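You operate a simulated robot arm through the tools that you are given. There is no shell and no other tool.

You are at the controls of a simulated robot arm. One attempt, no reset.

## Task
Tape the adapter of the size on the job card.
Fine: set the turns by the winder's table, run it once, put the adapter in the green tray, switch off last. Set down upright: what you pick out.

Only the result counts: the job must be done as asked and must still hold three seconds after the hand-in. Knocking over, shifting, dropping, spilling or breaking anything else fails it.

## Robot
A 7-joint arm with a two-finger parallel gripper, fixed in place. Base frame: the origin is at the foot of the arm, x ahead of it, y to its left, z up; the work surface is at about z = 0.85. Units: m, degrees, N and s.
Its first joint turns from -166.0 to 166.0 degrees. Payload 3.43 kg.
Tool frame: the origin (TCP) lies between the finger pads and is the grasp point; the fingertips stand 0.03 m ahead of it; z points along the fingers, y is the line along which they close. Largest opening 0.094 m; finger width 0.028, thickness 0.01; the body of the gripper, 0.05 by 0.096 m, starts 0.055 m behind the TCP.
Orientation is told as [roll, pitch, yaw] about the base's x, y, z axes, in that order, counted from this pose: with the fingers straight down and closing along the base's y, the tool's x points along the base's -x, its y along +y and its z along -z.

## Interface
- The arm moves only by the tool servo_tool. Its argument "plan" is a list of rows, each an object of numbers (a shift or turn left out is 0, a gripper value left out holds the last): "tx", "ty", "tz": the shift along the tool's x, y, z in units of 200 mm (1.0 is 200 mm); "wx", "wy", "wz": the turn, a rotation vector about the tool's x, y, z in units of 45 degrees (1.0 is 45 degrees); "gripper": the opening in per cent of the stroke, from 0 (shut) to 100 (fully open). In form: [{"tx": .., "ty": .., "tz": .., "wx": .., "wy": .., "wz": .., "gripper": ..}, ...]. A call has 1 to 20 rows; each row is the pose to reach, as a shift and turn from the pose commanded when the call began, along the tool's axes at that moment. A call with a number of a shift or a turn outside -1 to 1 is refused whole. Rows are played at 5 a second. More than 0.05 m and 8.6 degrees between two rows, or a gripper value outside its range, and nothing of the call is played. A pose out of reach is approached as far as the arm can. The call stops where the force on the tool passes 90 N (or 10 N more than at its start, if that is more) or the arm is blocked; 0.2 s more then pass. The fingers move at their own pace (about 0.045 m/s each) and stop on an object; they squeeze with about 37 N. The grip force told is the motor's: it shows also when the fingers shut on nothing. Time passes only in rows, and 0.2 s behind the last, so rows that repeat a pose let the fingers close. The reply holds the time, the measured pose of the TCP, the force on the tool along the base axes, the opening and the grip force, in the units named above and with some noise, with the torque about the TCP (base axes, N m) and any sound that the robot's microphone picked up.
- Cameras (640 x 400 px; columns grow to the right, rows downward): "scene" is fixed at [0.0492, 0.5026, 1.4507]; the picture's right is [-0.68, -0.73, 0.00], its down [-0.25, 0.23, -0.94] and it looks along [0.69, -0.64, -0.34] (base axes); focal length 318 px, centre (320, 200). "wrist" rides on the gripper at [0.076, 0.014, -0.103] in the tool frame; the picture's right is [-0.18, 0.98, 0.00], its down [-0.75, -0.14, -0.64] and it looks along [-0.63, -0.12, 0.77] (tool axes); focal length 243 px, centre (320, 200). There is no depth. A picture from a camera that has moved, and an enlarged one, comes with that camera's place and axes in the base frame and with its lens.
- capture(camera): a new picture of that camera. It takes no simulated time.
- lift_body(by): slides the trunk up (or, below 0, down) by that many m; the arm rides with it, the base frame stays. It gives what a move gives, with no picture.
- zoom(camera, box): a new picture of the part [left, top, right, bottom] of that camera's present view, enlarged. It takes no simulated time.
- finish_job(): hands the job in; it is judged then, once.

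Nothing tells you positions but the pictures and the camera data. Unless the task says otherwise, let go and move clear before handing in.

The tools are called after "Request:" by a JSON object that holds its "method" and its "body". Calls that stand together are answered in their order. servo_tool: Moves the arm, as the interface text tells. Its arguments: {"type":"object","properties":{"plan":{"type":"array"}},"required":["plan"]} The other tools are called the same way: lift_body (by) slides the trunk up or down; capture (camera) takes a picture; zoom (camera, box) takes an enlarged picture of a part of a camera's view; finish_job () hands the job in.

At the start:

```text
clock: 0.0
tcp_pos: [0.6413, -0.1319, 1.2354]
ee_rot: [0.0, 0.0, 0.1]
force: [-0.7, -0.4, -0.2]
ft_torque: [-0.03, 0.0, -0.01]
finger_gap: 0.0943
grasp_force: 0.0
trunk travel left (down, up): [-0.45, 0.16]
```

scene: 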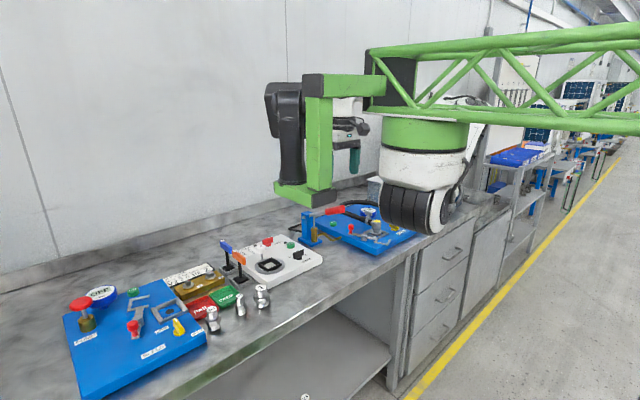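
wrist: 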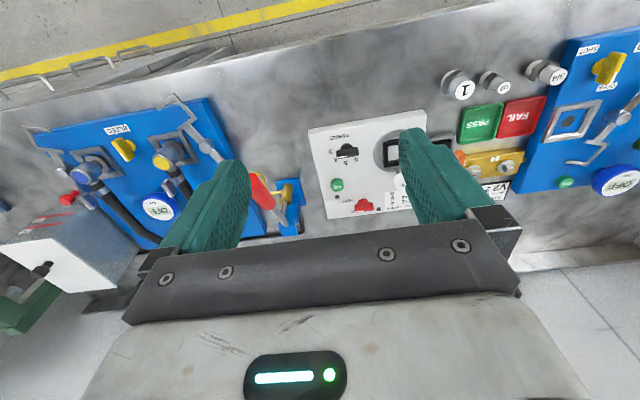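

I see a bench with blue fixtures, a white winder panel in the middle, and three metal adapters beside green/red trays. I'll zoom in to read the labels before I move anything.

Request:
{"method": "zoom", "body": {"camera": "scene", "box": [140, 220, 340, 345]}}

Request:
{"method": "zoom", "body": {"camera": "wrist", "box": [300, 40, 640, 252]}}

Request:
{"method": "zoom", "body": {"camera": "wrist", "box": [0, 80, 320, 280]}}

Request:
{"method": "zoom", "body": {"camera": "scene", "box": [50, 260, 230, 372]}}

Request:
{"method": "zoom", "body": {"camera": "scene", "box": [280, 170, 440, 270]}}

Request:
{"method": "zoom", "body": {"camera": "wrist", "box": [440, 50, 600, 150]}}

```text
3.20 times, centred on (240, 282) of scene
camera zoom: at [0.0492, 0.5026, 1.4507], right [-0.68, -0.73, 0.0], down [-0.25, 0.23, -0.94], along [0.69, -0.64, -0.34], focal length 1016 px, centre (576, -64)
```

zoom: 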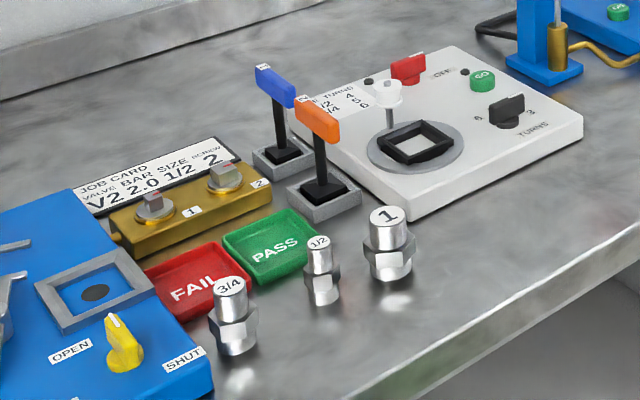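

```text
1.88 times, centred on (470, 146) of wrist
camera zoom: at [0.5655, -0.1171, 1.3379], right [0.18, 0.98, 0.0], down [0.75, -0.14, 0.64], along [0.63, -0.12, -0.77], focal length 457 px, centre (38, 302)
```

zoom: 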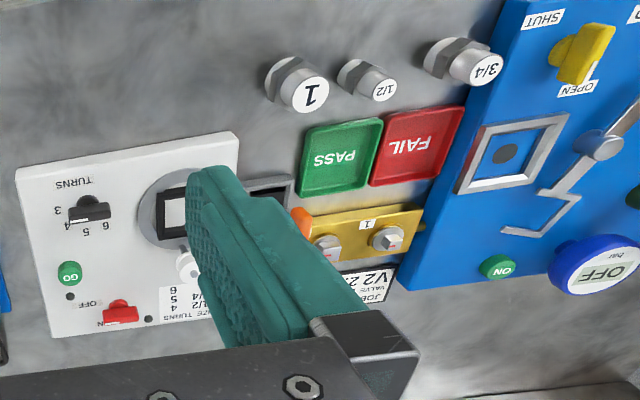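

```text
2.00 times, centred on (160, 180) of wrist
camera zoom: at [0.5655, -0.1171, 1.3379], right [0.18, 0.98, 0.0], down [0.75, -0.14, 0.64], along [0.63, -0.12, -0.77], focal length 485 px, centre (640, 240)
```

zoom: 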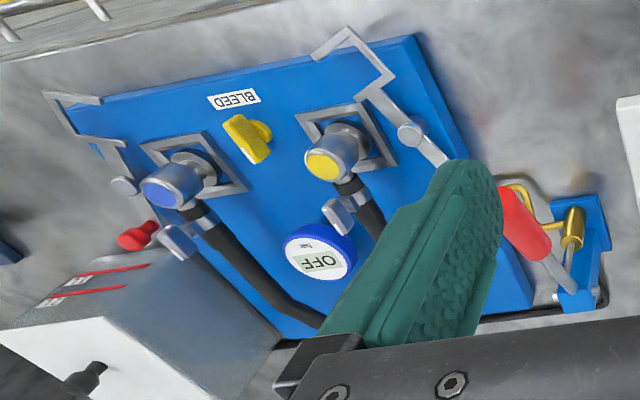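

```text
3.56 times, centred on (140, 316) of scene
camera zoom: at [0.0492, 0.5026, 1.4507], right [-0.68, -0.73, 0.0], down [-0.25, 0.23, -0.94], along [0.69, -0.64, -0.34], focal length 1129 px, centre (960, -212)
```

zoom: 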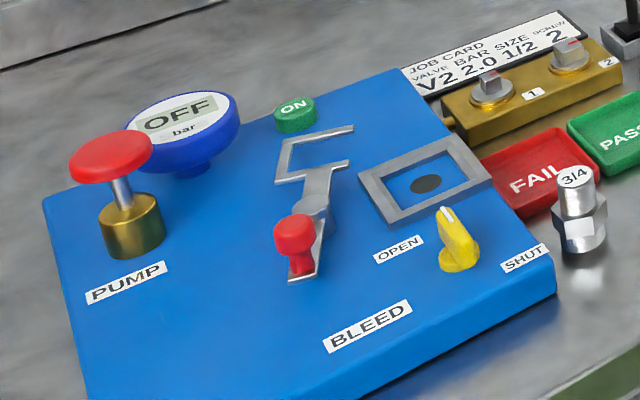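

```text
4.00 times, centred on (360, 220) of scene
camera zoom: at [0.0492, 0.5026, 1.4507], right [-0.68, -0.73, 0.0], down [-0.25, 0.23, -0.94], along [0.69, -0.64, -0.34], focal length 1270 px, centre (160, 120)
```

zoom: 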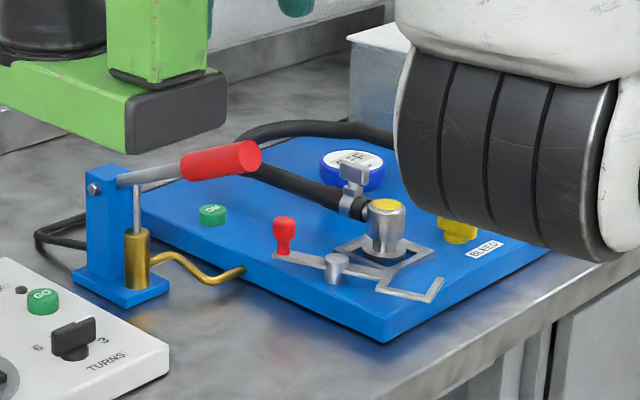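

```text
4.00 times, centred on (520, 100) of wrist
camera zoom: at [0.5655, -0.1171, 1.3379], right [0.18, 0.98, 0.0], down [0.75, -0.14, 0.64], along [0.63, -0.12, -0.77], focal length 970 px, centre (-480, 600)
```

zoom: 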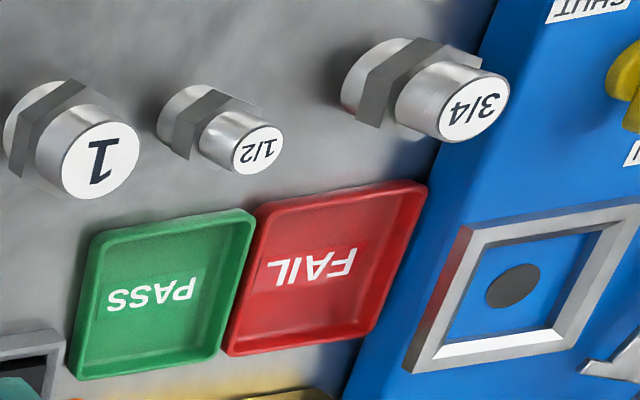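

The job card reads V2, 2.0 bar, size 1/2, screw 2, so the 1/2 adapter is the one to tape. Next I move the hand over the winder to read its table and dial.

Request:
{"method": "servo_tool", "body": {"plan": [{"ty": 0.18, "tz": 0.08, "gripper": 100}, {"ty": 0.36, "tz": 0.16}, {"ty": 0.5, "tz": 0.25}, {"ty": 0.5, "tz": 0.25}]}}

Request:
{"method": "capture", "body": {"camera": "wrist"}}

Request:
{"method": "zoom", "body": {"camera": "wrist", "box": [230, 100, 430, 225]}}

Request:
{"method": "zoom", "body": {"camera": "scene", "box": [225, 230, 325, 292]}}

```text
clock: 1.0
tcp_pos: [0.6406, -0.0326, 1.1852]
ee_rot: [0.0, 0.0, 0.1]
force: [-0.1, -0.5, -0.5]
ft_torque: [-0.03, -0.03, -0.02]
finger_gap: 0.0942
grasp_force: 0.0
trunk travel left (down, up): [-0.45, 0.16]
```

```text
taken
camera wrist: at [0.5646, -0.0175, 1.2875], right [0.18, 0.98, 0.0], down [0.75, -0.14, 0.64], along [0.63, -0.12, -0.77], focal length 243 px, centre (320, 200)
```

wrist: 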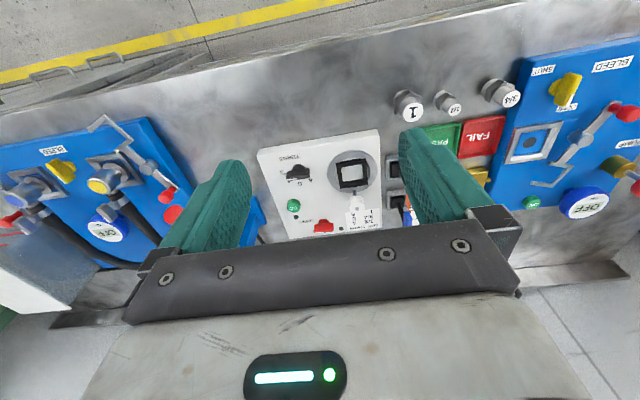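

```text
3.20 times, centred on (330, 162) of wrist
camera zoom: at [0.5646, -0.0175, 1.2875], right [0.18, 0.98, 0.0], down [0.75, -0.14, 0.64], along [0.63, -0.12, -0.77], focal length 776 px, centre (288, 320)
```

zoom: 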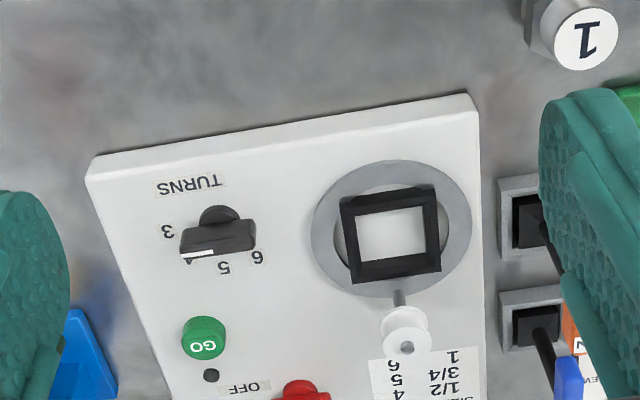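

```text
6.40 times, centred on (275, 261) of scene
camera zoom: at [0.0492, 0.5026, 1.4507], right [-0.68, -0.73, 0.0], down [-0.25, 0.23, -0.94], along [0.69, -0.64, -0.34], focal length 2032 px, centre (608, -190)
```

zoom: 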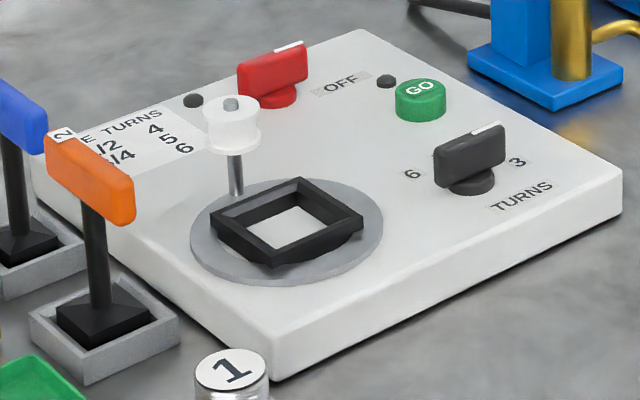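

The table reads 1/2 → 4 turns, 3/4 → 5, 1 → 6. The knob is near (0.81, -0.11) and the square nest near (0.83, 0.0). I'll hover over the knob to see exactly where its pointer is.

Request:
{"method": "servo_tool", "body": {"plan": [{"tx": -0.14, "ty": -0.062, "tz": 0.1125}, {"tx": -0.28, "ty": -0.124, "tz": 0.225}, {"tx": -0.42, "ty": -0.186, "tz": 0.3375}, {"tx": -0.56, "ty": -0.248, "tz": 0.45}, {"tx": -0.7, "ty": -0.31, "tz": 0.5625}, {"tx": -0.84, "ty": -0.372, "tz": 0.675}, {"tx": -0.84, "ty": -0.372, "tz": 0.675}]}}

Request:
{"method": "capture", "body": {"camera": "wrist"}}

Request:
{"method": "zoom", "body": {"camera": "wrist", "box": [240, 40, 400, 140]}}

Request:
{"method": "capture", "body": {"camera": "scene"}}

```text
clock: 2.6
tcp_pos: [0.8098, -0.1081, 1.0469]
ee_rot: [0.0, 0.1, 0.1]
force: [-0.5, 0.6, -0.2]
ft_torque: [0.0, 0.01, -0.03]
finger_gap: 0.0939
grasp_force: 0.0
trunk travel left (down, up): [-0.45, 0.16]
```

```text
taken
camera wrist: at [0.7336, -0.0933, 1.1511], right [0.18, 0.98, 0.0], down [0.75, -0.14, 0.64], along [0.63, -0.12, -0.77], focal length 243 px, centre (320, 200)
```

wrist: 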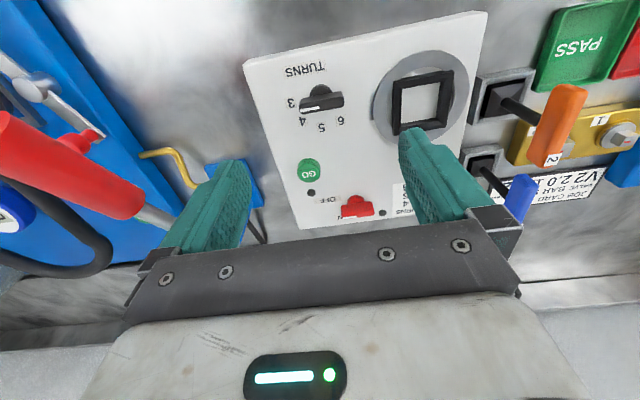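

```text
4.00 times, centred on (320, 90) of wrist
camera zoom: at [0.7336, -0.0933, 1.1511], right [0.18, 0.98, 0.0], down [0.75, -0.14, 0.64], along [0.63, -0.12, -0.77], focal length 970 px, centre (320, 640)
```

zoom: 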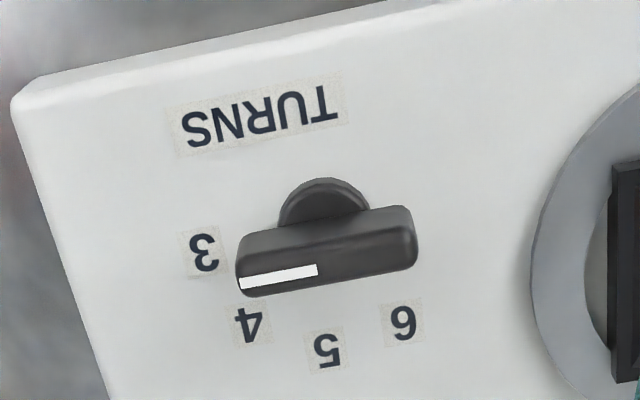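

```text
taken
```

scene: 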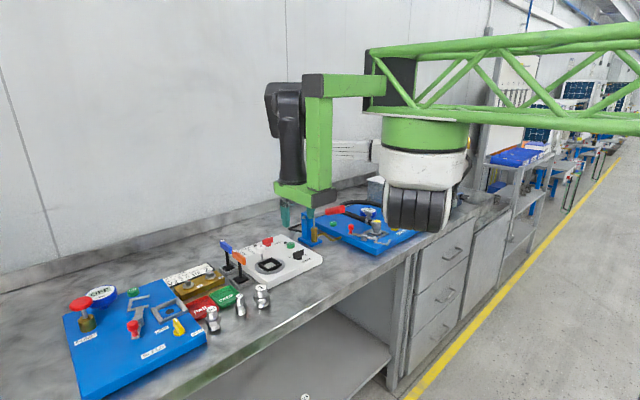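

The knob pointer aims at 3 (along base -y), and 4 lies about 40° counterclockwise from there as seen from above. I'll yaw the hand -90° so the fingers can take the knob's bar by its flat sides, then look again.

Request:
{"method": "servo_tool", "body": {"plan": [{"wz": 0.17, "gripper": 60}, {"wz": 0.34}, {"wz": 0.51}, {"wz": 0.68}, {"wz": 0.84}, {"wz": 1.0}]}}

Request:
{"method": "servo_tool", "body": {"plan": [{"wz": 0.17}, {"wz": 0.34}, {"wz": 0.51}, {"wz": 0.68}, {"wz": 0.84}, {"wz": 1.0}, {"wz": 1.0}]}}

Request:
{"method": "capture", "body": {"camera": "wrist"}}

Request:
{"method": "capture", "body": {"camera": "scene"}}

```text
clock: 4.0
tcp_pos: [0.8089, -0.1066, 1.0503]
ee_rot: [-0.1, 0.0, -45.0]
force: [-0.6, 0.3, 0.1]
ft_torque: [0.04, -0.02, 0.01]
finger_gap: 0.0564
grasp_force: 0.1
trunk travel left (down, up): [-0.45, 0.16]
```

```text
clock: 5.6
tcp_pos: [0.8097, -0.1061, 1.0503]
ee_rot: [-0.2, 0.0, -89.9]
force: [-0.2, 0.7, -0.5]
ft_torque: [0.01, -0.01, -0.02]
finger_gap: 0.0564
grasp_force: 0.1
trunk travel left (down, up): [-0.45, 0.16]
```

```text
taken
camera wrist: at [0.8237, -0.029, 1.1525], right [0.98, -0.18, 0.0], down [-0.14, -0.75, 0.64], along [-0.12, -0.63, -0.77], focal length 243 px, centre (320, 200)
```

wrist: 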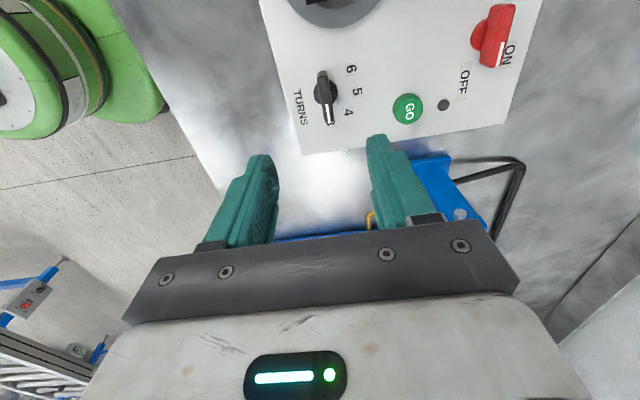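

```text
taken
```

scene: 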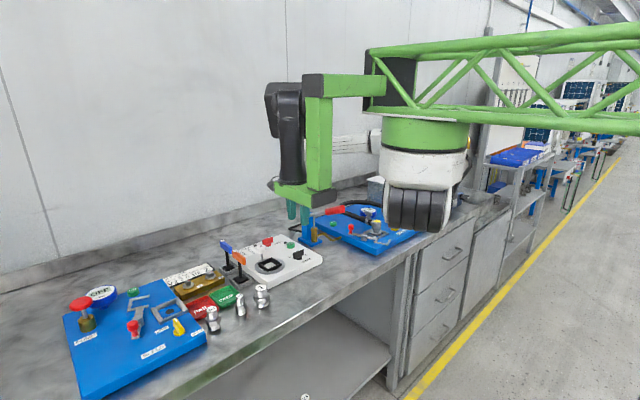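

Request:
{"method": "zoom", "body": {"camera": "wrist", "box": [280, 50, 380, 140]}}

Request:
{"method": "zoom", "body": {"camera": "wrist", "box": [380, 0, 560, 130]}}

```text
4.44 times, centred on (330, 95) of wrist
camera zoom: at [0.8237, -0.029, 1.1525], right [0.98, -0.18, 0.0], down [-0.14, -0.75, 0.64], along [-0.12, -0.63, -0.77], focal length 1078 px, centre (276, 667)
```

zoom: 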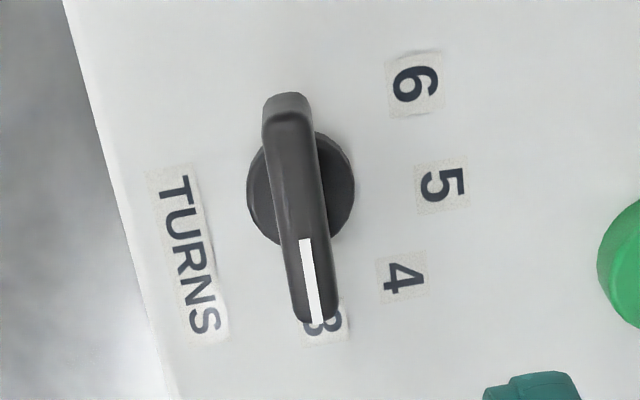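

```text
3.08 times, centred on (470, 65) of wrist
camera zoom: at [0.8237, -0.029, 1.1525], right [0.98, -0.18, 0.0], down [-0.14, -0.75, 0.64], along [-0.12, -0.63, -0.77], focal length 746 px, centre (-142, 615)
```

zoom: 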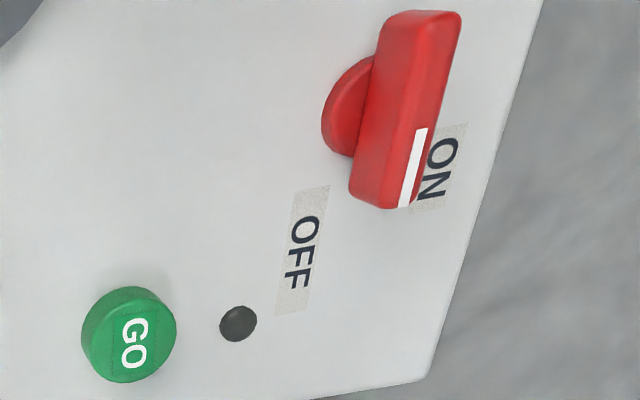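

The knob points at 3 with its pivot around (0.8155, -0.107) and its top near z = 0.904. I'll come down over it with the fingers straddling the bar, stopping just short to check.

Request:
{"method": "servo_tool", "body": {"plan": [{"ty": 0.029, "tx": -0.005, "tz": 0.2}, {"ty": 0.029, "tx": -0.005, "tz": 0.4}, {"ty": 0.029, "tx": -0.005, "tz": 0.55}, {"ty": 0.029, "tx": -0.005, "tz": 0.626}, {"ty": 0.029, "tx": -0.005, "tz": 0.626}]}}

Request:
{"method": "capture", "body": {"camera": "wrist"}}

Request:
{"method": "zoom", "body": {"camera": "scene", "box": [250, 180, 350, 290]}}

```text
clock: 6.8
tcp_pos: [0.8172, -0.1069, 0.9251]
ee_rot: [0.0, 0.0, -89.9]
force: [0.6, 0.7, 0.1]
ft_torque: [0.0, -0.01, 0.0]
finger_gap: 0.0565
grasp_force: 0.0
trunk travel left (down, up): [-0.45, 0.16]
```

```text
taken
camera wrist: at [0.831, -0.0292, 1.0279], right [0.98, -0.18, 0.0], down [-0.14, -0.75, 0.64], along [-0.12, -0.63, -0.77], focal length 243 px, centre (320, 200)
```

wrist: 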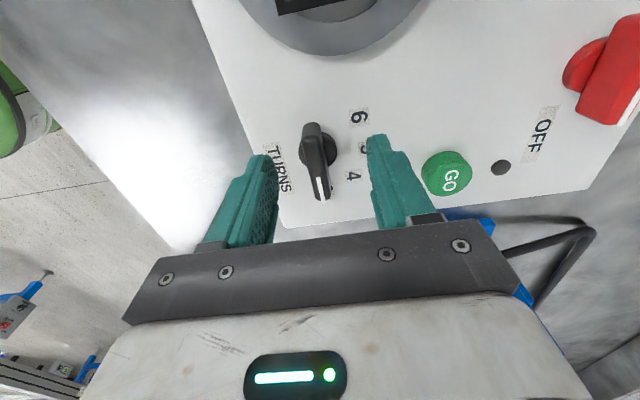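

```text
3.64 times, centred on (300, 235) of scene
camera zoom: at [0.0492, 0.5026, 1.4507], right [-0.68, -0.73, 0.0], down [-0.25, 0.23, -0.94], along [0.69, -0.64, -0.34], focal length 1154 px, centre (393, 73)
```

zoom: 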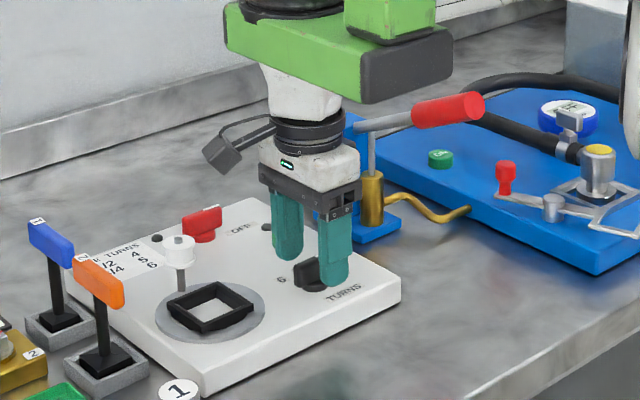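

The bar is centred between the fingertips. I'll lower 12 mm and close on it.

Request:
{"method": "servo_tool", "body": {"plan": [{"ty": -0.008, "tz": 0.03}, {"ty": -0.008, "tz": 0.06}, {"ty": -0.008, "tz": 0.06, "gripper": 0}, {"ty": -0.008, "tz": 0.06}, {"ty": -0.008, "tz": 0.06}, {"ty": -0.008, "tz": 0.06}, {"ty": -0.008, "tz": 0.06}]}}

Request:
{"method": "capture", "body": {"camera": "wrist"}}

```text
clock: 8.4
tcp_pos: [0.8151, -0.1067, 0.9152]
ee_rot: [0.1, 0.0, -89.9]
force: [4.3, -1.6, 18.2]
ft_torque: [0.25, 0.55, -0.03]
finger_gap: 0.0107
grasp_force: 44.3
trunk travel left (down, up): [-0.45, 0.16]
```

```text
taken
camera wrist: at [0.8289, -0.0297, 1.0172], right [0.98, -0.18, 0.0], down [-0.14, -0.75, 0.64], along [-0.12, -0.63, -0.77], focal length 243 px, centre (320, 200)
```

wrist: 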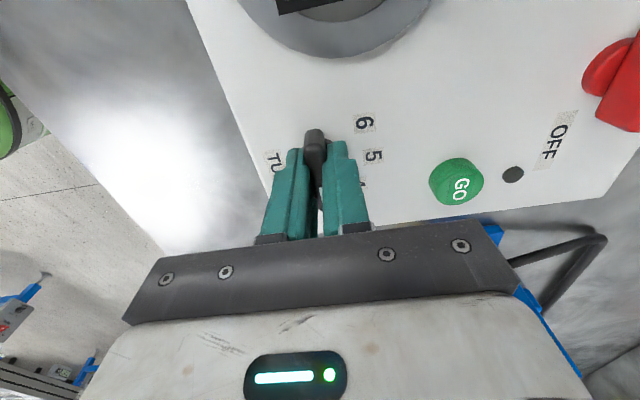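

The bar is gripped (10.7 mm gap) and the tips press lightly on the knob's base. I'll ease up a hair and turn 40° counterclockwise.

Request:
{"method": "servo_tool", "body": {"plan": [{"tz": -0.012}, {"tz": -0.012, "wz": -0.15}, {"tz": -0.012, "wz": -0.3}, {"tz": -0.012, "wz": -0.45}, {"tz": -0.012, "wz": -0.6}, {"tz": -0.012, "wz": -0.75}, {"tz": -0.012, "wz": -0.889}, {"tz": -0.012, "wz": -0.889}, {"tz": -0.012, "wz": -0.889}]}}

Request:
{"method": "capture", "body": {"camera": "wrist"}}

```text
clock: 10.4
tcp_pos: [0.815, -0.1062, 0.9153]
ee_rot: [0.0, 0.1, -49.8]
force: [21.1, 3.6, -10.9]
ft_torque: [-0.32, -0.78, 0.0]
finger_gap: 0.0108
grasp_force: 44.5
trunk travel left (down, up): [-0.45, 0.16]
```

```text
taken
camera wrist: at [0.7759, -0.0387, 1.0172], right [0.87, 0.49, 0.0], down [0.38, -0.67, 0.64], along [0.32, -0.56, -0.77], focal length 243 px, centre (320, 200)
```

wrist: 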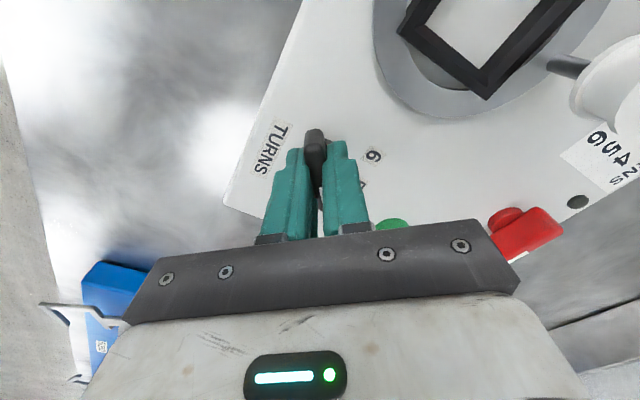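

The knob has turned with the hand. I'll release, rise and check the pointer.

Request:
{"method": "servo_tool", "body": {"plan": [{"gripper": 45}, {"gripper": 45}, {"gripper": 45}, {"tz": -0.2}, {"tz": -0.4}, {"tz": -0.5}, {"tz": -0.5}]}}

Request:
{"method": "capture", "body": {"camera": "wrist"}}

Request:
{"method": "zoom", "body": {"camera": "wrist", "box": [240, 60, 400, 160]}}

```text
clock: 12.0
tcp_pos: [0.8129, -0.1068, 1.0156]
ee_rot: [0.0, -0.1, -49.9]
force: [0.0, 0.4, 0.0]
ft_torque: [0.04, 0.0, 0.02]
finger_gap: 0.0425
grasp_force: 0.0
trunk travel left (down, up): [-0.45, 0.16]
```

```text
taken
camera wrist: at [0.7751, -0.0389, 1.1181], right [0.87, 0.49, 0.0], down [0.38, -0.67, 0.64], along [0.32, -0.56, -0.77], focal length 243 px, centre (320, 200)
```

wrist: 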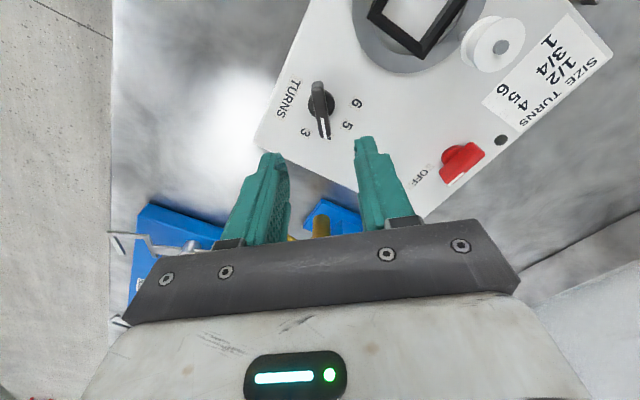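

```text
4.00 times, centred on (320, 110) of wrist
camera zoom: at [0.7751, -0.0389, 1.1181], right [0.87, 0.49, 0.0], down [0.38, -0.67, 0.64], along [0.32, -0.56, -0.77], focal length 970 px, centre (320, 560)
```

zoom: 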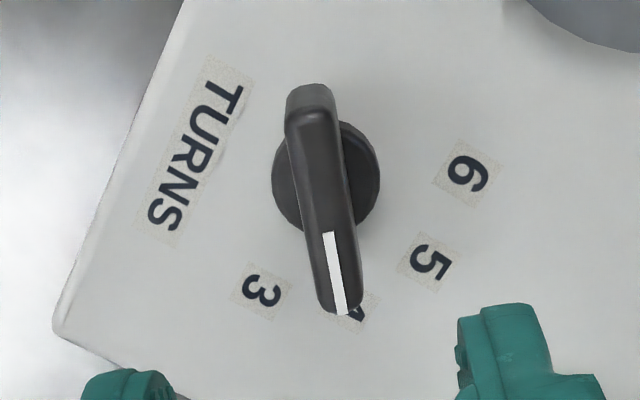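

The knob now points at 4. I'll zoom on the table and the red switch from this angle.

Request:
{"method": "zoom", "body": {"camera": "wrist", "box": [380, 0, 630, 200]}}

Request:
{"method": "zoom", "body": {"camera": "scene", "box": [230, 225, 310, 275]}}

```text
2.00 times, centred on (505, 100) of wrist
camera zoom: at [0.7751, -0.0389, 1.1181], right [0.87, 0.49, 0.0], down [0.38, -0.67, 0.64], along [0.32, -0.56, -0.77], focal length 485 px, centre (-50, 400)
```

zoom: 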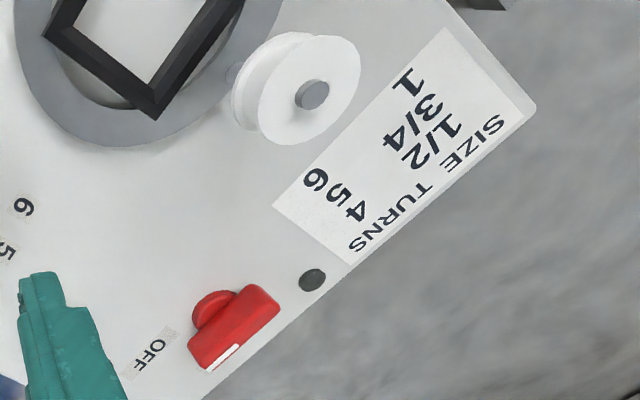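

```text
8.00 times, centred on (270, 250) of scene
camera zoom: at [0.0492, 0.5026, 1.4507], right [-0.68, -0.73, 0.0], down [-0.25, 0.23, -0.94], along [0.69, -0.64, -0.34], focal length 2540 px, centre (720, -200)
```

zoom: 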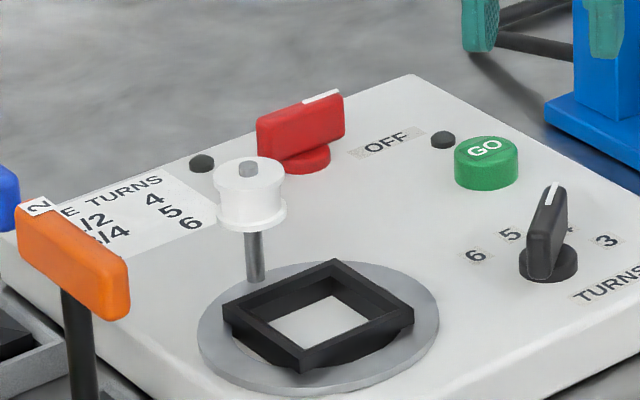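

The table confirms 1/2 → 4, and the knob is set. The red switch near (0.966, -0.084) points at OFF, with ON about 60° further counterclockwise. Next I'll go up and over to the 1/2 adapter near (0.72, 0.15), turning the hand back to yaw 0.

Request:
{"method": "servo_tool", "body": {"plan": [{"tz": -0.15, "wz": -0.17}, {"tz": -0.3, "wz": -0.34}, {"tz": -0.425, "wz": -0.51, "tx": 0.1, "ty": 0.04}, {"tz": -0.425, "wz": -0.68, "tx": 0.25, "ty": 0.1}, {"tz": -0.425, "wz": -0.84, "tx": 0.4, "ty": 0.16}, {"tz": -0.425, "wz": -1.0, "tx": 0.5, "ty": 0.2}]}}

Request:
{"method": "servo_tool", "body": {"plan": [{"tx": 0.08, "ty": 0.18, "wz": -0.05}, {"tx": 0.17, "ty": 0.36, "wz": -0.11}, {"tx": 0.25, "ty": 0.55, "wz": -0.11}, {"tx": 0.346, "ty": 0.743, "wz": -0.11}, {"tx": 0.346, "ty": 0.743, "wz": -0.11}]}}

Request:
{"method": "capture", "body": {"camera": "wrist"}}

Request:
{"method": "zoom", "body": {"camera": "wrist", "box": [220, 40, 420, 165]}}

Request:
{"method": "zoom", "body": {"camera": "scene", "box": [180, 230, 300, 330]}}

```text
clock: 13.4
tcp_pos: [0.781, -0.0028, 1.1006]
ee_rot: [-0.1, -0.1, -4.9]
force: [-0.2, 0.4, 0.5]
ft_torque: [0.0, -0.02, 0.01]
finger_gap: 0.0424
grasp_force: 0.0
trunk travel left (down, up): [-0.45, 0.16]
```

```text
clock: 14.6
tcp_pos: [0.7247, 0.1508, 1.1027]
ee_rot: [0.0, 0.2, 0.1]
force: [-0.6, 0.3, -0.6]
ft_torque: [0.0, -0.01, 0.0]
finger_gap: 0.0427
grasp_force: 0.1
trunk travel left (down, up): [-0.45, 0.16]
```

```text
taken
camera wrist: at [0.6477, 0.1667, 1.2056], right [0.18, 0.98, 0.0], down [0.75, -0.14, 0.64], along [0.63, -0.12, -0.77], focal length 243 px, centre (320, 200)
```

wrist: 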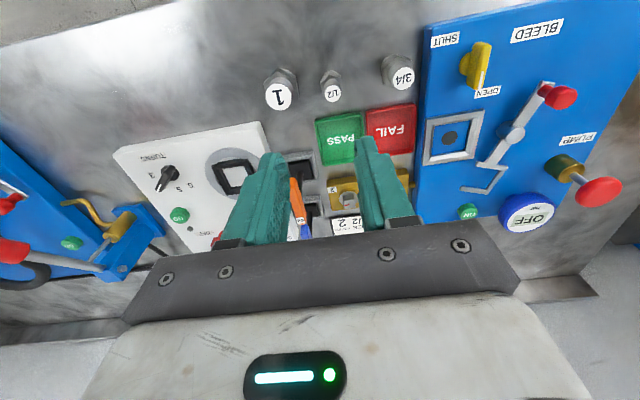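

```text
3.20 times, centred on (320, 102) of wrist
camera zoom: at [0.6477, 0.1667, 1.2056], right [0.18, 0.98, 0.0], down [0.75, -0.14, 0.64], along [0.63, -0.12, -0.77], focal length 776 px, centre (320, 512)
```

zoom: 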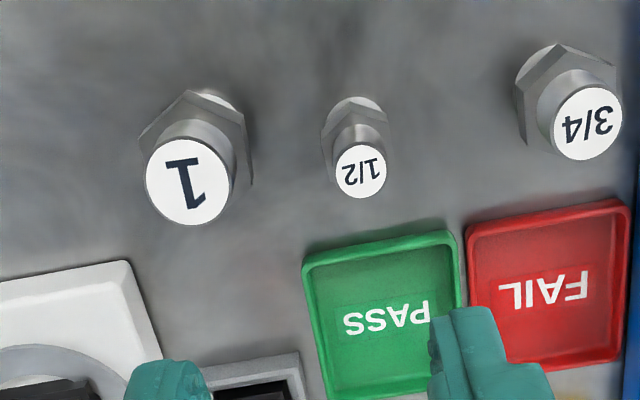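

```text
4.00 times, centred on (240, 280) of scene
camera zoom: at [0.0492, 0.5026, 1.4507], right [-0.68, -0.73, 0.0], down [-0.25, 0.23, -0.94], along [0.69, -0.64, -0.34], focal length 1270 px, centre (640, -120)
```

zoom: 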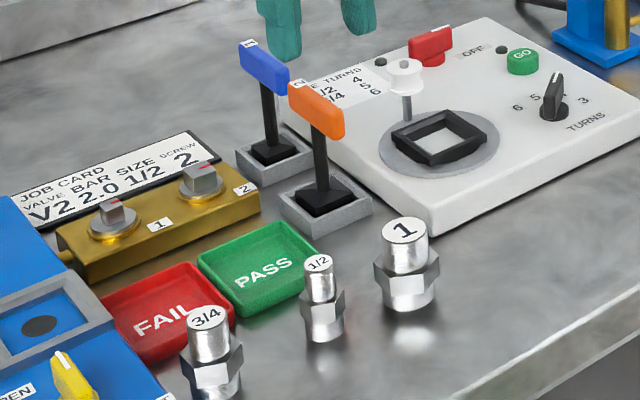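

The 1/2 adapter's top sits at about (0.7375, 0.165, 0.904), with the 1 and 3/4 adapters on either side. I'll narrow the gap to about 34 mm so the fingers clear the neighbours and drop to just above it for a check.

Request:
{"method": "servo_tool", "body": {"plan": [{"tx": -0.064, "ty": 0.071, "tz": 0.1, "gripper": 36}, {"tx": -0.064, "ty": 0.071, "tz": 0.3}, {"tx": -0.064, "ty": 0.071, "tz": 0.5}, {"tx": -0.064, "ty": 0.071, "tz": 0.713}, {"tx": -0.064, "ty": 0.071, "tz": 0.713}]}}

Request:
{"method": "capture", "body": {"camera": "wrist"}}

Request:
{"method": "zoom", "body": {"camera": "scene", "box": [190, 220, 300, 330]}}

```text
clock: 15.8
tcp_pos: [0.734, 0.1634, 0.9592]
ee_rot: [0.0, 0.1, 0.0]
force: [1.8, -0.2, 0.1]
ft_torque: [-0.01, -0.02, 0.03]
finger_gap: 0.0338
grasp_force: 0.1
trunk travel left (down, up): [-0.45, 0.16]
```

```text
taken
camera wrist: at [0.6589, 0.1787, 1.0611], right [0.18, 0.98, 0.0], down [0.75, -0.14, 0.64], along [0.63, -0.12, -0.77], focal length 243 px, centre (320, 200)
```

wrist: 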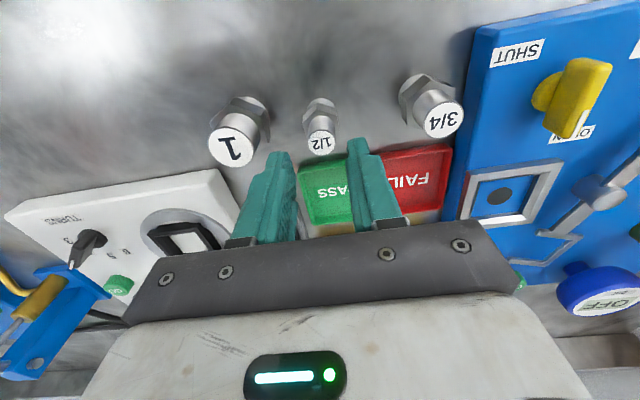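

```text
3.64 times, centred on (245, 275) of scene
camera zoom: at [0.0492, 0.5026, 1.4507], right [-0.68, -0.73, 0.0], down [-0.25, 0.23, -0.94], along [0.69, -0.64, -0.34], focal length 1154 px, centre (593, -73)
```

zoom: 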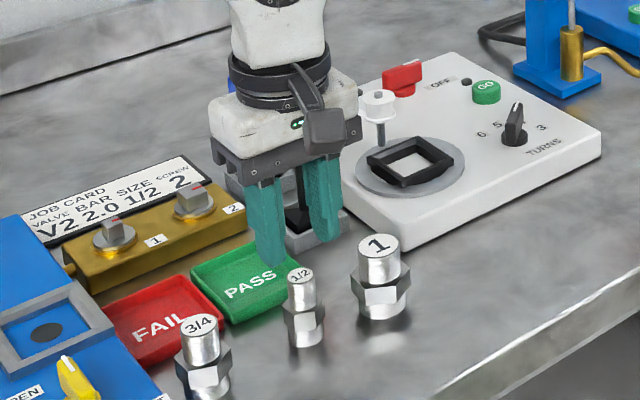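

Request:
{"method": "servo_tool", "body": {"plan": [{"tx": -0.012, "ty": 0.005, "tz": 0.1}, {"tx": -0.012, "ty": 0.005, "tz": 0.17}, {"tx": -0.012, "ty": 0.005, "tz": 0.205}, {"tx": -0.012, "ty": 0.005, "tz": 0.205}]}}

Request:
{"method": "zoom", "body": {"camera": "wrist", "box": [240, 90, 400, 250]}}

Request:
{"method": "zoom", "body": {"camera": "scene", "box": [210, 260, 280, 330]}}

```text
clock: 16.8
tcp_pos: [0.7387, 0.1651, 0.9166]
ee_rot: [0.0, 0.1, 0.0]
force: [0.7, 0.2, 0.2]
ft_torque: [-0.01, -0.02, 0.01]
finger_gap: 0.0338
grasp_force: 0.0
trunk travel left (down, up): [-0.45, 0.16]
```

```text
2.50 times, centred on (320, 170) of wrist
camera zoom: at [0.6633, 0.18, 1.0191], right [0.18, 0.98, 0.0], down [0.75, -0.14, 0.64], along [0.63, -0.12, -0.77], focal length 606 px, centre (320, 275)
```

zoom: 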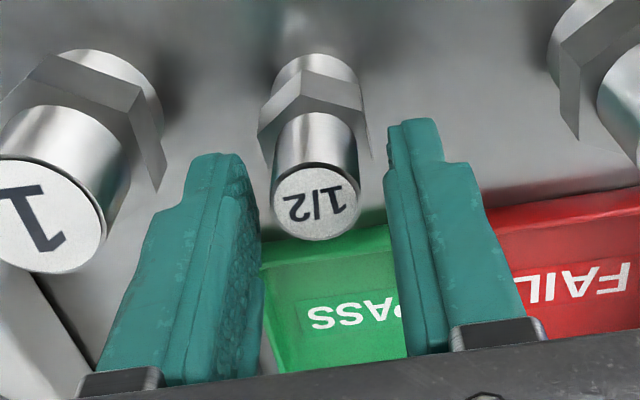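

```text
5.71 times, centred on (245, 295) of scene
camera zoom: at [0.0492, 0.5026, 1.4507], right [-0.68, -0.73, 0.0], down [-0.25, 0.23, -0.94], along [0.69, -0.64, -0.34], focal length 1814 px, centre (749, -343)
```

zoom: 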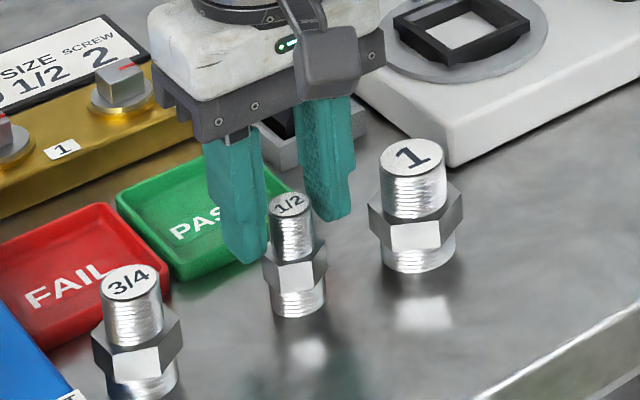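

The adapter's threaded top is centred between the fingers. Closing now.

Request:
{"method": "servo_tool", "body": {"plan": [{"ty": -0.004, "gripper": 0}, {"ty": -0.004}, {"ty": -0.004}, {"ty": -0.004}, {"ty": -0.004}]}}

Request:
{"method": "zoom", "body": {"camera": "scene", "box": [210, 260, 280, 330]}}

Request:
{"method": "zoom", "body": {"camera": "wrist", "box": [240, 90, 400, 250]}}

```text
clock: 18.0
tcp_pos: [0.7396, 0.1641, 0.917]
ee_rot: [-0.1, 0.0, 0.0]
force: [0.7, 0.1, 2.5]
ft_torque: [-0.02, -0.05, -0.02]
finger_gap: 0.0195
grasp_force: 36.7
trunk travel left (down, up): [-0.45, 0.16]
```

```text
5.71 times, centred on (245, 295) of scene
camera zoom: at [0.0492, 0.5026, 1.4507], right [-0.68, -0.73, 0.0], down [-0.25, 0.23, -0.94], along [0.69, -0.64, -0.34], focal length 1814 px, centre (749, -343)
```

zoom: 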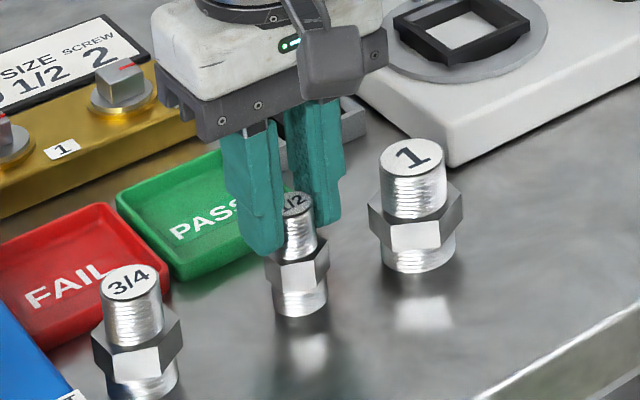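

```text
2.50 times, centred on (320, 170) of wrist
camera zoom: at [0.6628, 0.1786, 1.0191], right [0.18, 0.98, 0.0], down [0.75, -0.14, 0.64], along [0.63, -0.12, -0.77], focal length 606 px, centre (320, 275)
```

zoom: 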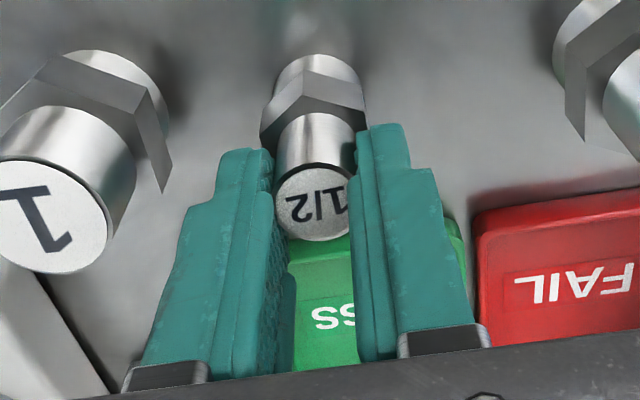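

Gripped at 19.5 mm. I'll lift straight up, then cross over at height, clear of the levers, to hover above the winder's nest.

Request:
{"method": "servo_tool", "body": {"plan": [{"tz": -0.15}, {"tz": -0.35}, {"tz": -0.55}, {"tz": -0.715}, {"tz": -0.715, "ty": -0.2}, {"tz": -0.715, "ty": -0.4}, {"tz": -0.715, "ty": -0.6}, {"tz": -0.715, "ty": -0.833, "tx": -0.03}, {"tz": -0.715, "ty": -0.833, "tx": -0.2}, {"tz": -0.715, "ty": -0.833, "tx": -0.38}, {"tz": -0.715, "ty": -0.833, "tx": -0.48}, {"tz": -0.715, "ty": -0.833, "tx": -0.48}]}}

Request:
{"method": "capture", "body": {"camera": "wrist"}}

Request:
{"method": "zoom", "body": {"camera": "scene", "box": [220, 190, 320, 290]}}

Request:
{"method": "zoom", "body": {"camera": "wrist", "box": [240, 20, 400, 180]}}

```text
clock: 20.6
tcp_pos: [0.8352, -0.0025, 1.0592]
ee_rot: [0.0, 0.1, 0.1]
force: [0.1, 0.0, -0.6]
ft_torque: [0.0, 0.02, -0.02]
finger_gap: 0.0194
grasp_force: 37.1
trunk travel left (down, up): [-0.45, 0.16]
```

```text
taken
camera wrist: at [0.7598, 0.0115, 1.162], right [0.18, 0.98, 0.0], down [0.75, -0.14, 0.64], along [0.63, -0.12, -0.77], focal length 243 px, centre (320, 200)
```

wrist: 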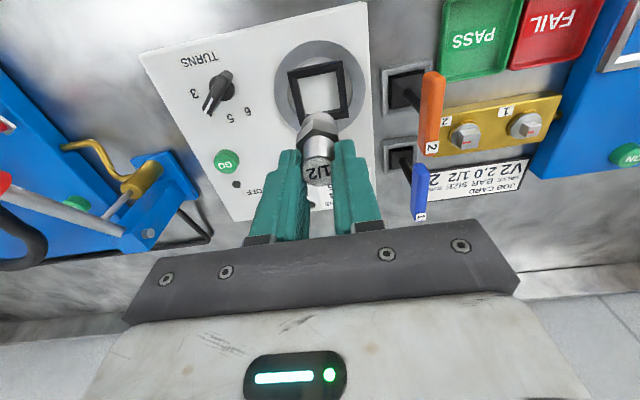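

```text
4.00 times, centred on (270, 240) of scene
camera zoom: at [0.0492, 0.5026, 1.4507], right [-0.68, -0.73, 0.0], down [-0.25, 0.23, -0.94], along [0.69, -0.64, -0.34], focal length 1270 px, centre (520, 40)
```

zoom: 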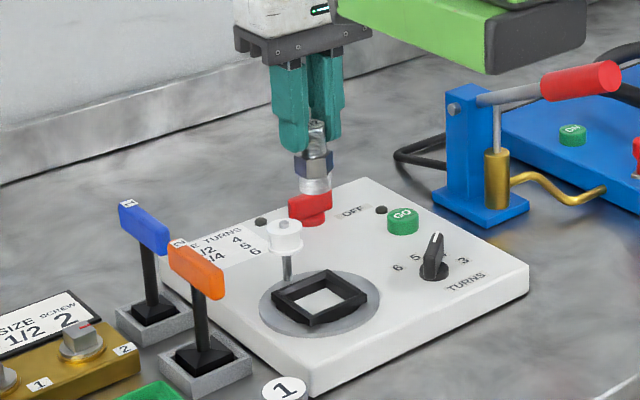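

```text
2.50 times, centred on (320, 100) of wrist
camera zoom: at [0.7598, 0.0115, 1.162], right [0.18, 0.98, 0.0], down [0.75, -0.14, 0.64], along [0.63, -0.12, -0.77], focal length 606 px, centre (320, 450)
```

zoom: 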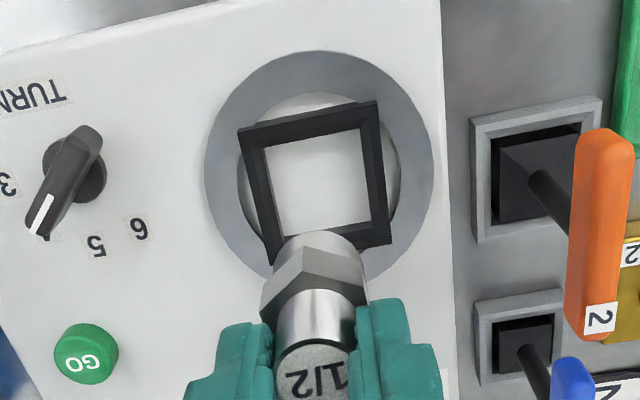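

The nest centre works out to about (0.8385, -0.0045) with its rim at z ≈ 0.89; the spool at x ≈ 0.90 is clear. I'll lower to just above the rim and check the alignment.

Request:
{"method": "servo_tool", "body": {"plan": [{"tx": -0.016, "ty": -0.01, "tz": 0.15}, {"tx": -0.016, "ty": -0.01, "tz": 0.3}, {"tx": -0.016, "ty": -0.01, "tz": 0.42}, {"tx": -0.016, "ty": -0.01, "tz": 0.48}, {"tx": -0.016, "ty": -0.01, "tz": 0.48}]}}

Request:
{"method": "zoom", "body": {"camera": "wrist", "box": [220, 40, 420, 240]}}

Request:
{"method": "zoom", "body": {"camera": "scene", "box": [230, 210, 310, 290]}}

```text
clock: 21.8
tcp_pos: [0.8387, -0.0063, 0.9636]
ee_rot: [-0.1, 0.0, 0.0]
force: [0.2, -0.6, -1.3]
ft_torque: [-0.01, 0.0, -0.01]
finger_gap: 0.0194
grasp_force: 37.4
trunk travel left (down, up): [-0.45, 0.16]
```

```text
2.00 times, centred on (320, 140) of wrist
camera zoom: at [0.7626, 0.0096, 1.0657], right [0.18, 0.98, 0.0], down [0.75, -0.14, 0.64], along [0.63, -0.12, -0.77], focal length 485 px, centre (320, 320)
```

zoom: 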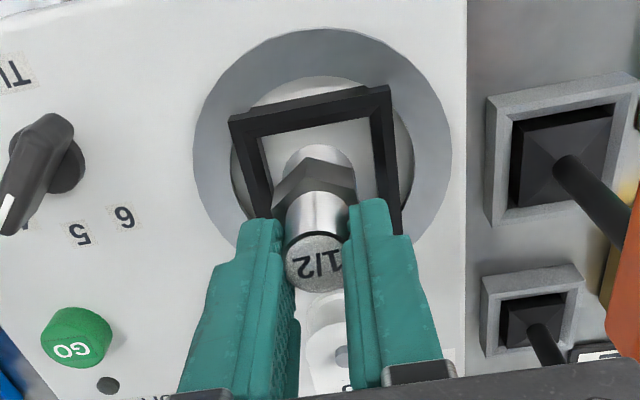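

```text
5.00 times, centred on (270, 250) of scene
camera zoom: at [0.0492, 0.5026, 1.4507], right [-0.68, -0.73, 0.0], down [-0.25, 0.23, -0.94], along [0.69, -0.64, -0.34], focal length 1587 px, centre (570, -50)
```

zoom: 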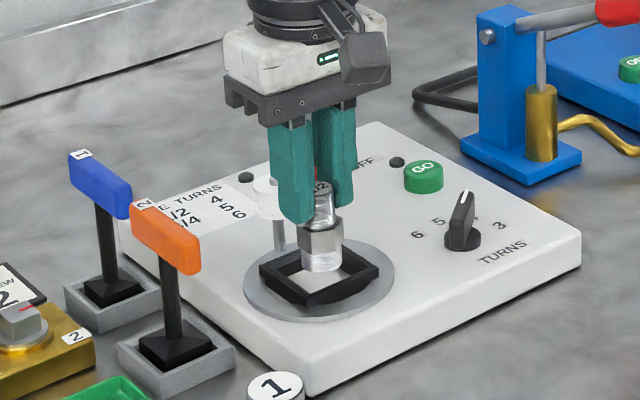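

Request:
{"method": "servo_tool", "body": {"plan": [{"tz": 0.03, "ty": 0.005}, {"tz": 0.06, "ty": 0.005}, {"tz": 0.08, "ty": 0.005}, {"tz": 0.08, "ty": 0.005}]}}

Request:
{"method": "zoom", "body": {"camera": "wrist", "box": [220, 40, 420, 240]}}

Request:
{"method": "zoom", "body": {"camera": "scene", "box": [250, 230, 310, 290]}}

```text
clock: 22.8
tcp_pos: [0.8385, -0.003, 0.9474]
ee_rot: [0.0, 0.1, 0.1]
force: [-0.6, -0.4, -0.5]
ft_torque: [0.01, 0.02, -0.01]
finger_gap: 0.0196
grasp_force: 37.0
trunk travel left (down, up): [-0.45, 0.16]
```

```text
2.00 times, centred on (320, 140) of wrist
camera zoom: at [0.7626, 0.0116, 1.0499], right [0.18, 0.98, 0.0], down [0.75, -0.14, 0.64], along [0.63, -0.12, -0.77], focal length 485 px, centre (320, 320)
```

zoom: 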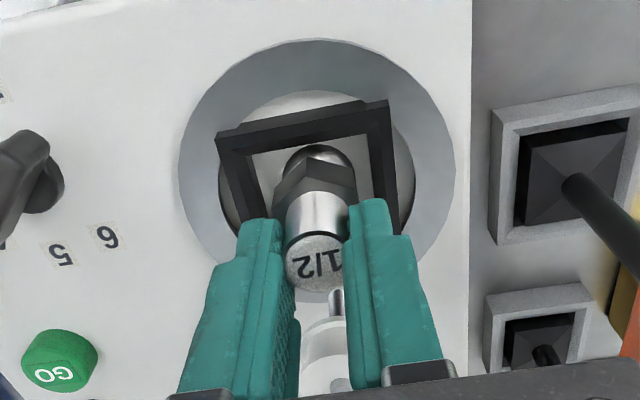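

```text
6.67 times, centred on (280, 260) of scene
camera zoom: at [0.0492, 0.5026, 1.4507], right [-0.68, -0.73, 0.0], down [-0.25, 0.23, -0.94], along [0.69, -0.64, -0.34], focal length 2116 px, centre (587, -200)
```

zoom: 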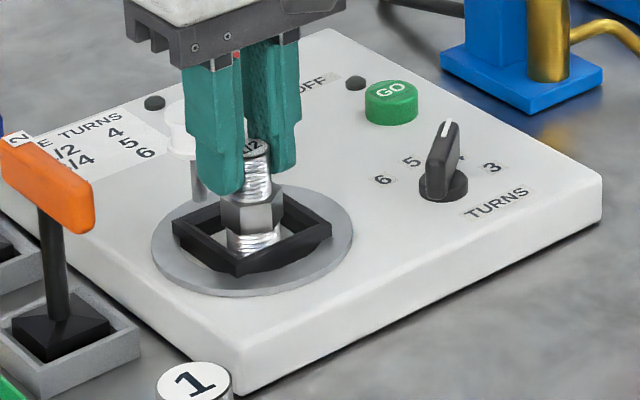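

It's inside the frame and centred. I'll lower gently until it touches the floor of the nest.

Request:
{"method": "servo_tool", "body": {"plan": [{"tz": 0.01}, {"tz": 0.02}, {"tz": 0.02}]}}

Request:
{"method": "zoom", "body": {"camera": "scene", "box": [250, 230, 310, 290]}}

```text
clock: 23.6
tcp_pos: [0.838, -0.0026, 0.9461]
ee_rot: [0.1, -0.1, -0.1]
force: [1.8, 0.3, 28.2]
ft_torque: [0.15, -0.01, -0.02]
finger_gap: 0.0195
grasp_force: 37.4
trunk travel left (down, up): [-0.45, 0.16]
```

```text
6.67 times, centred on (280, 260) of scene
camera zoom: at [0.0492, 0.5026, 1.4507], right [-0.68, -0.73, 0.0], down [-0.25, 0.23, -0.94], along [0.69, -0.64, -0.34], focal length 2116 px, centre (587, -200)
```

zoom: 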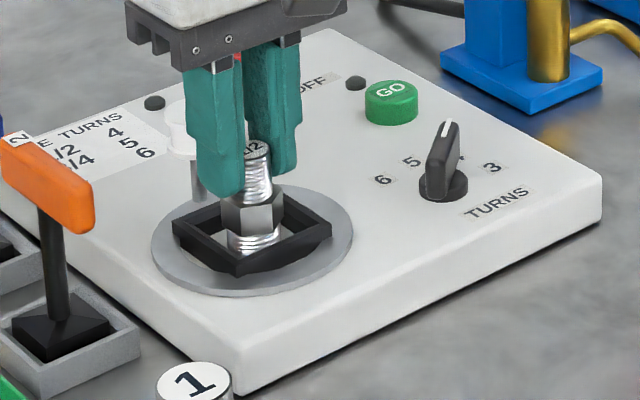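

Contact with the nest floor (28 N). I'll relieve the pressure, open and rise straight up.

Request:
{"method": "servo_tool", "body": {"plan": [{"tz": -0.016}, {"tz": -0.016, "gripper": 36}, {"tz": -0.016}, {"tz": -0.016}, {"tz": -0.1}, {"tz": -0.25}, {"tz": -0.45}, {"tz": -0.6}, {"tz": -0.6}]}}

Request:
{"method": "capture", "body": {"camera": "wrist"}}

Request:
{"method": "zoom", "body": {"camera": "scene", "box": [230, 210, 310, 290]}}

```text
clock: 25.6
tcp_pos: [0.8391, -0.0035, 1.0626]
ee_rot: [-0.1, 0.0, 0.0]
force: [0.0, 0.6, 0.0]
ft_torque: [0.03, 0.0, 0.02]
finger_gap: 0.0337
grasp_force: 0.0
trunk travel left (down, up): [-0.45, 0.16]
```

```text
taken
camera wrist: at [0.7625, 0.0112, 1.1655], right [0.18, 0.98, 0.0], down [0.75, -0.14, 0.64], along [0.63, -0.12, -0.77], focal length 243 px, centre (320, 200)
```

wrist: 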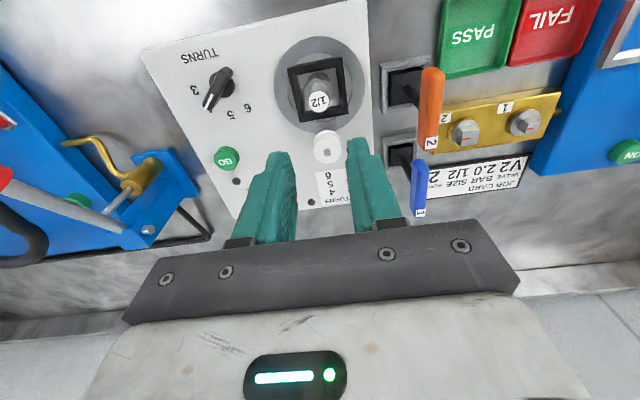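

```text
5.00 times, centred on (270, 250) of scene
camera zoom: at [0.0492, 0.5026, 1.4507], right [-0.68, -0.73, 0.0], down [-0.25, 0.23, -0.94], along [0.69, -0.64, -0.34], focal length 1587 px, centre (570, -50)
```

zoom: 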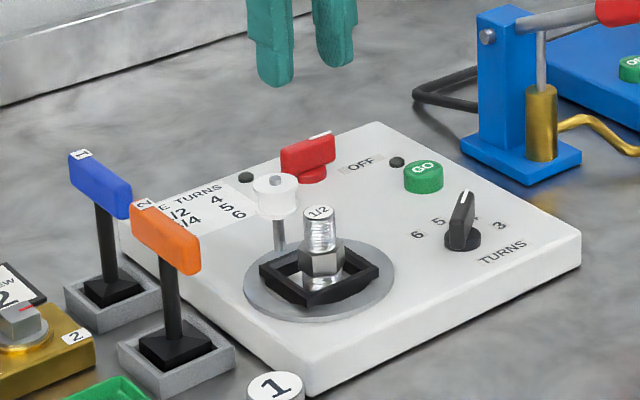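

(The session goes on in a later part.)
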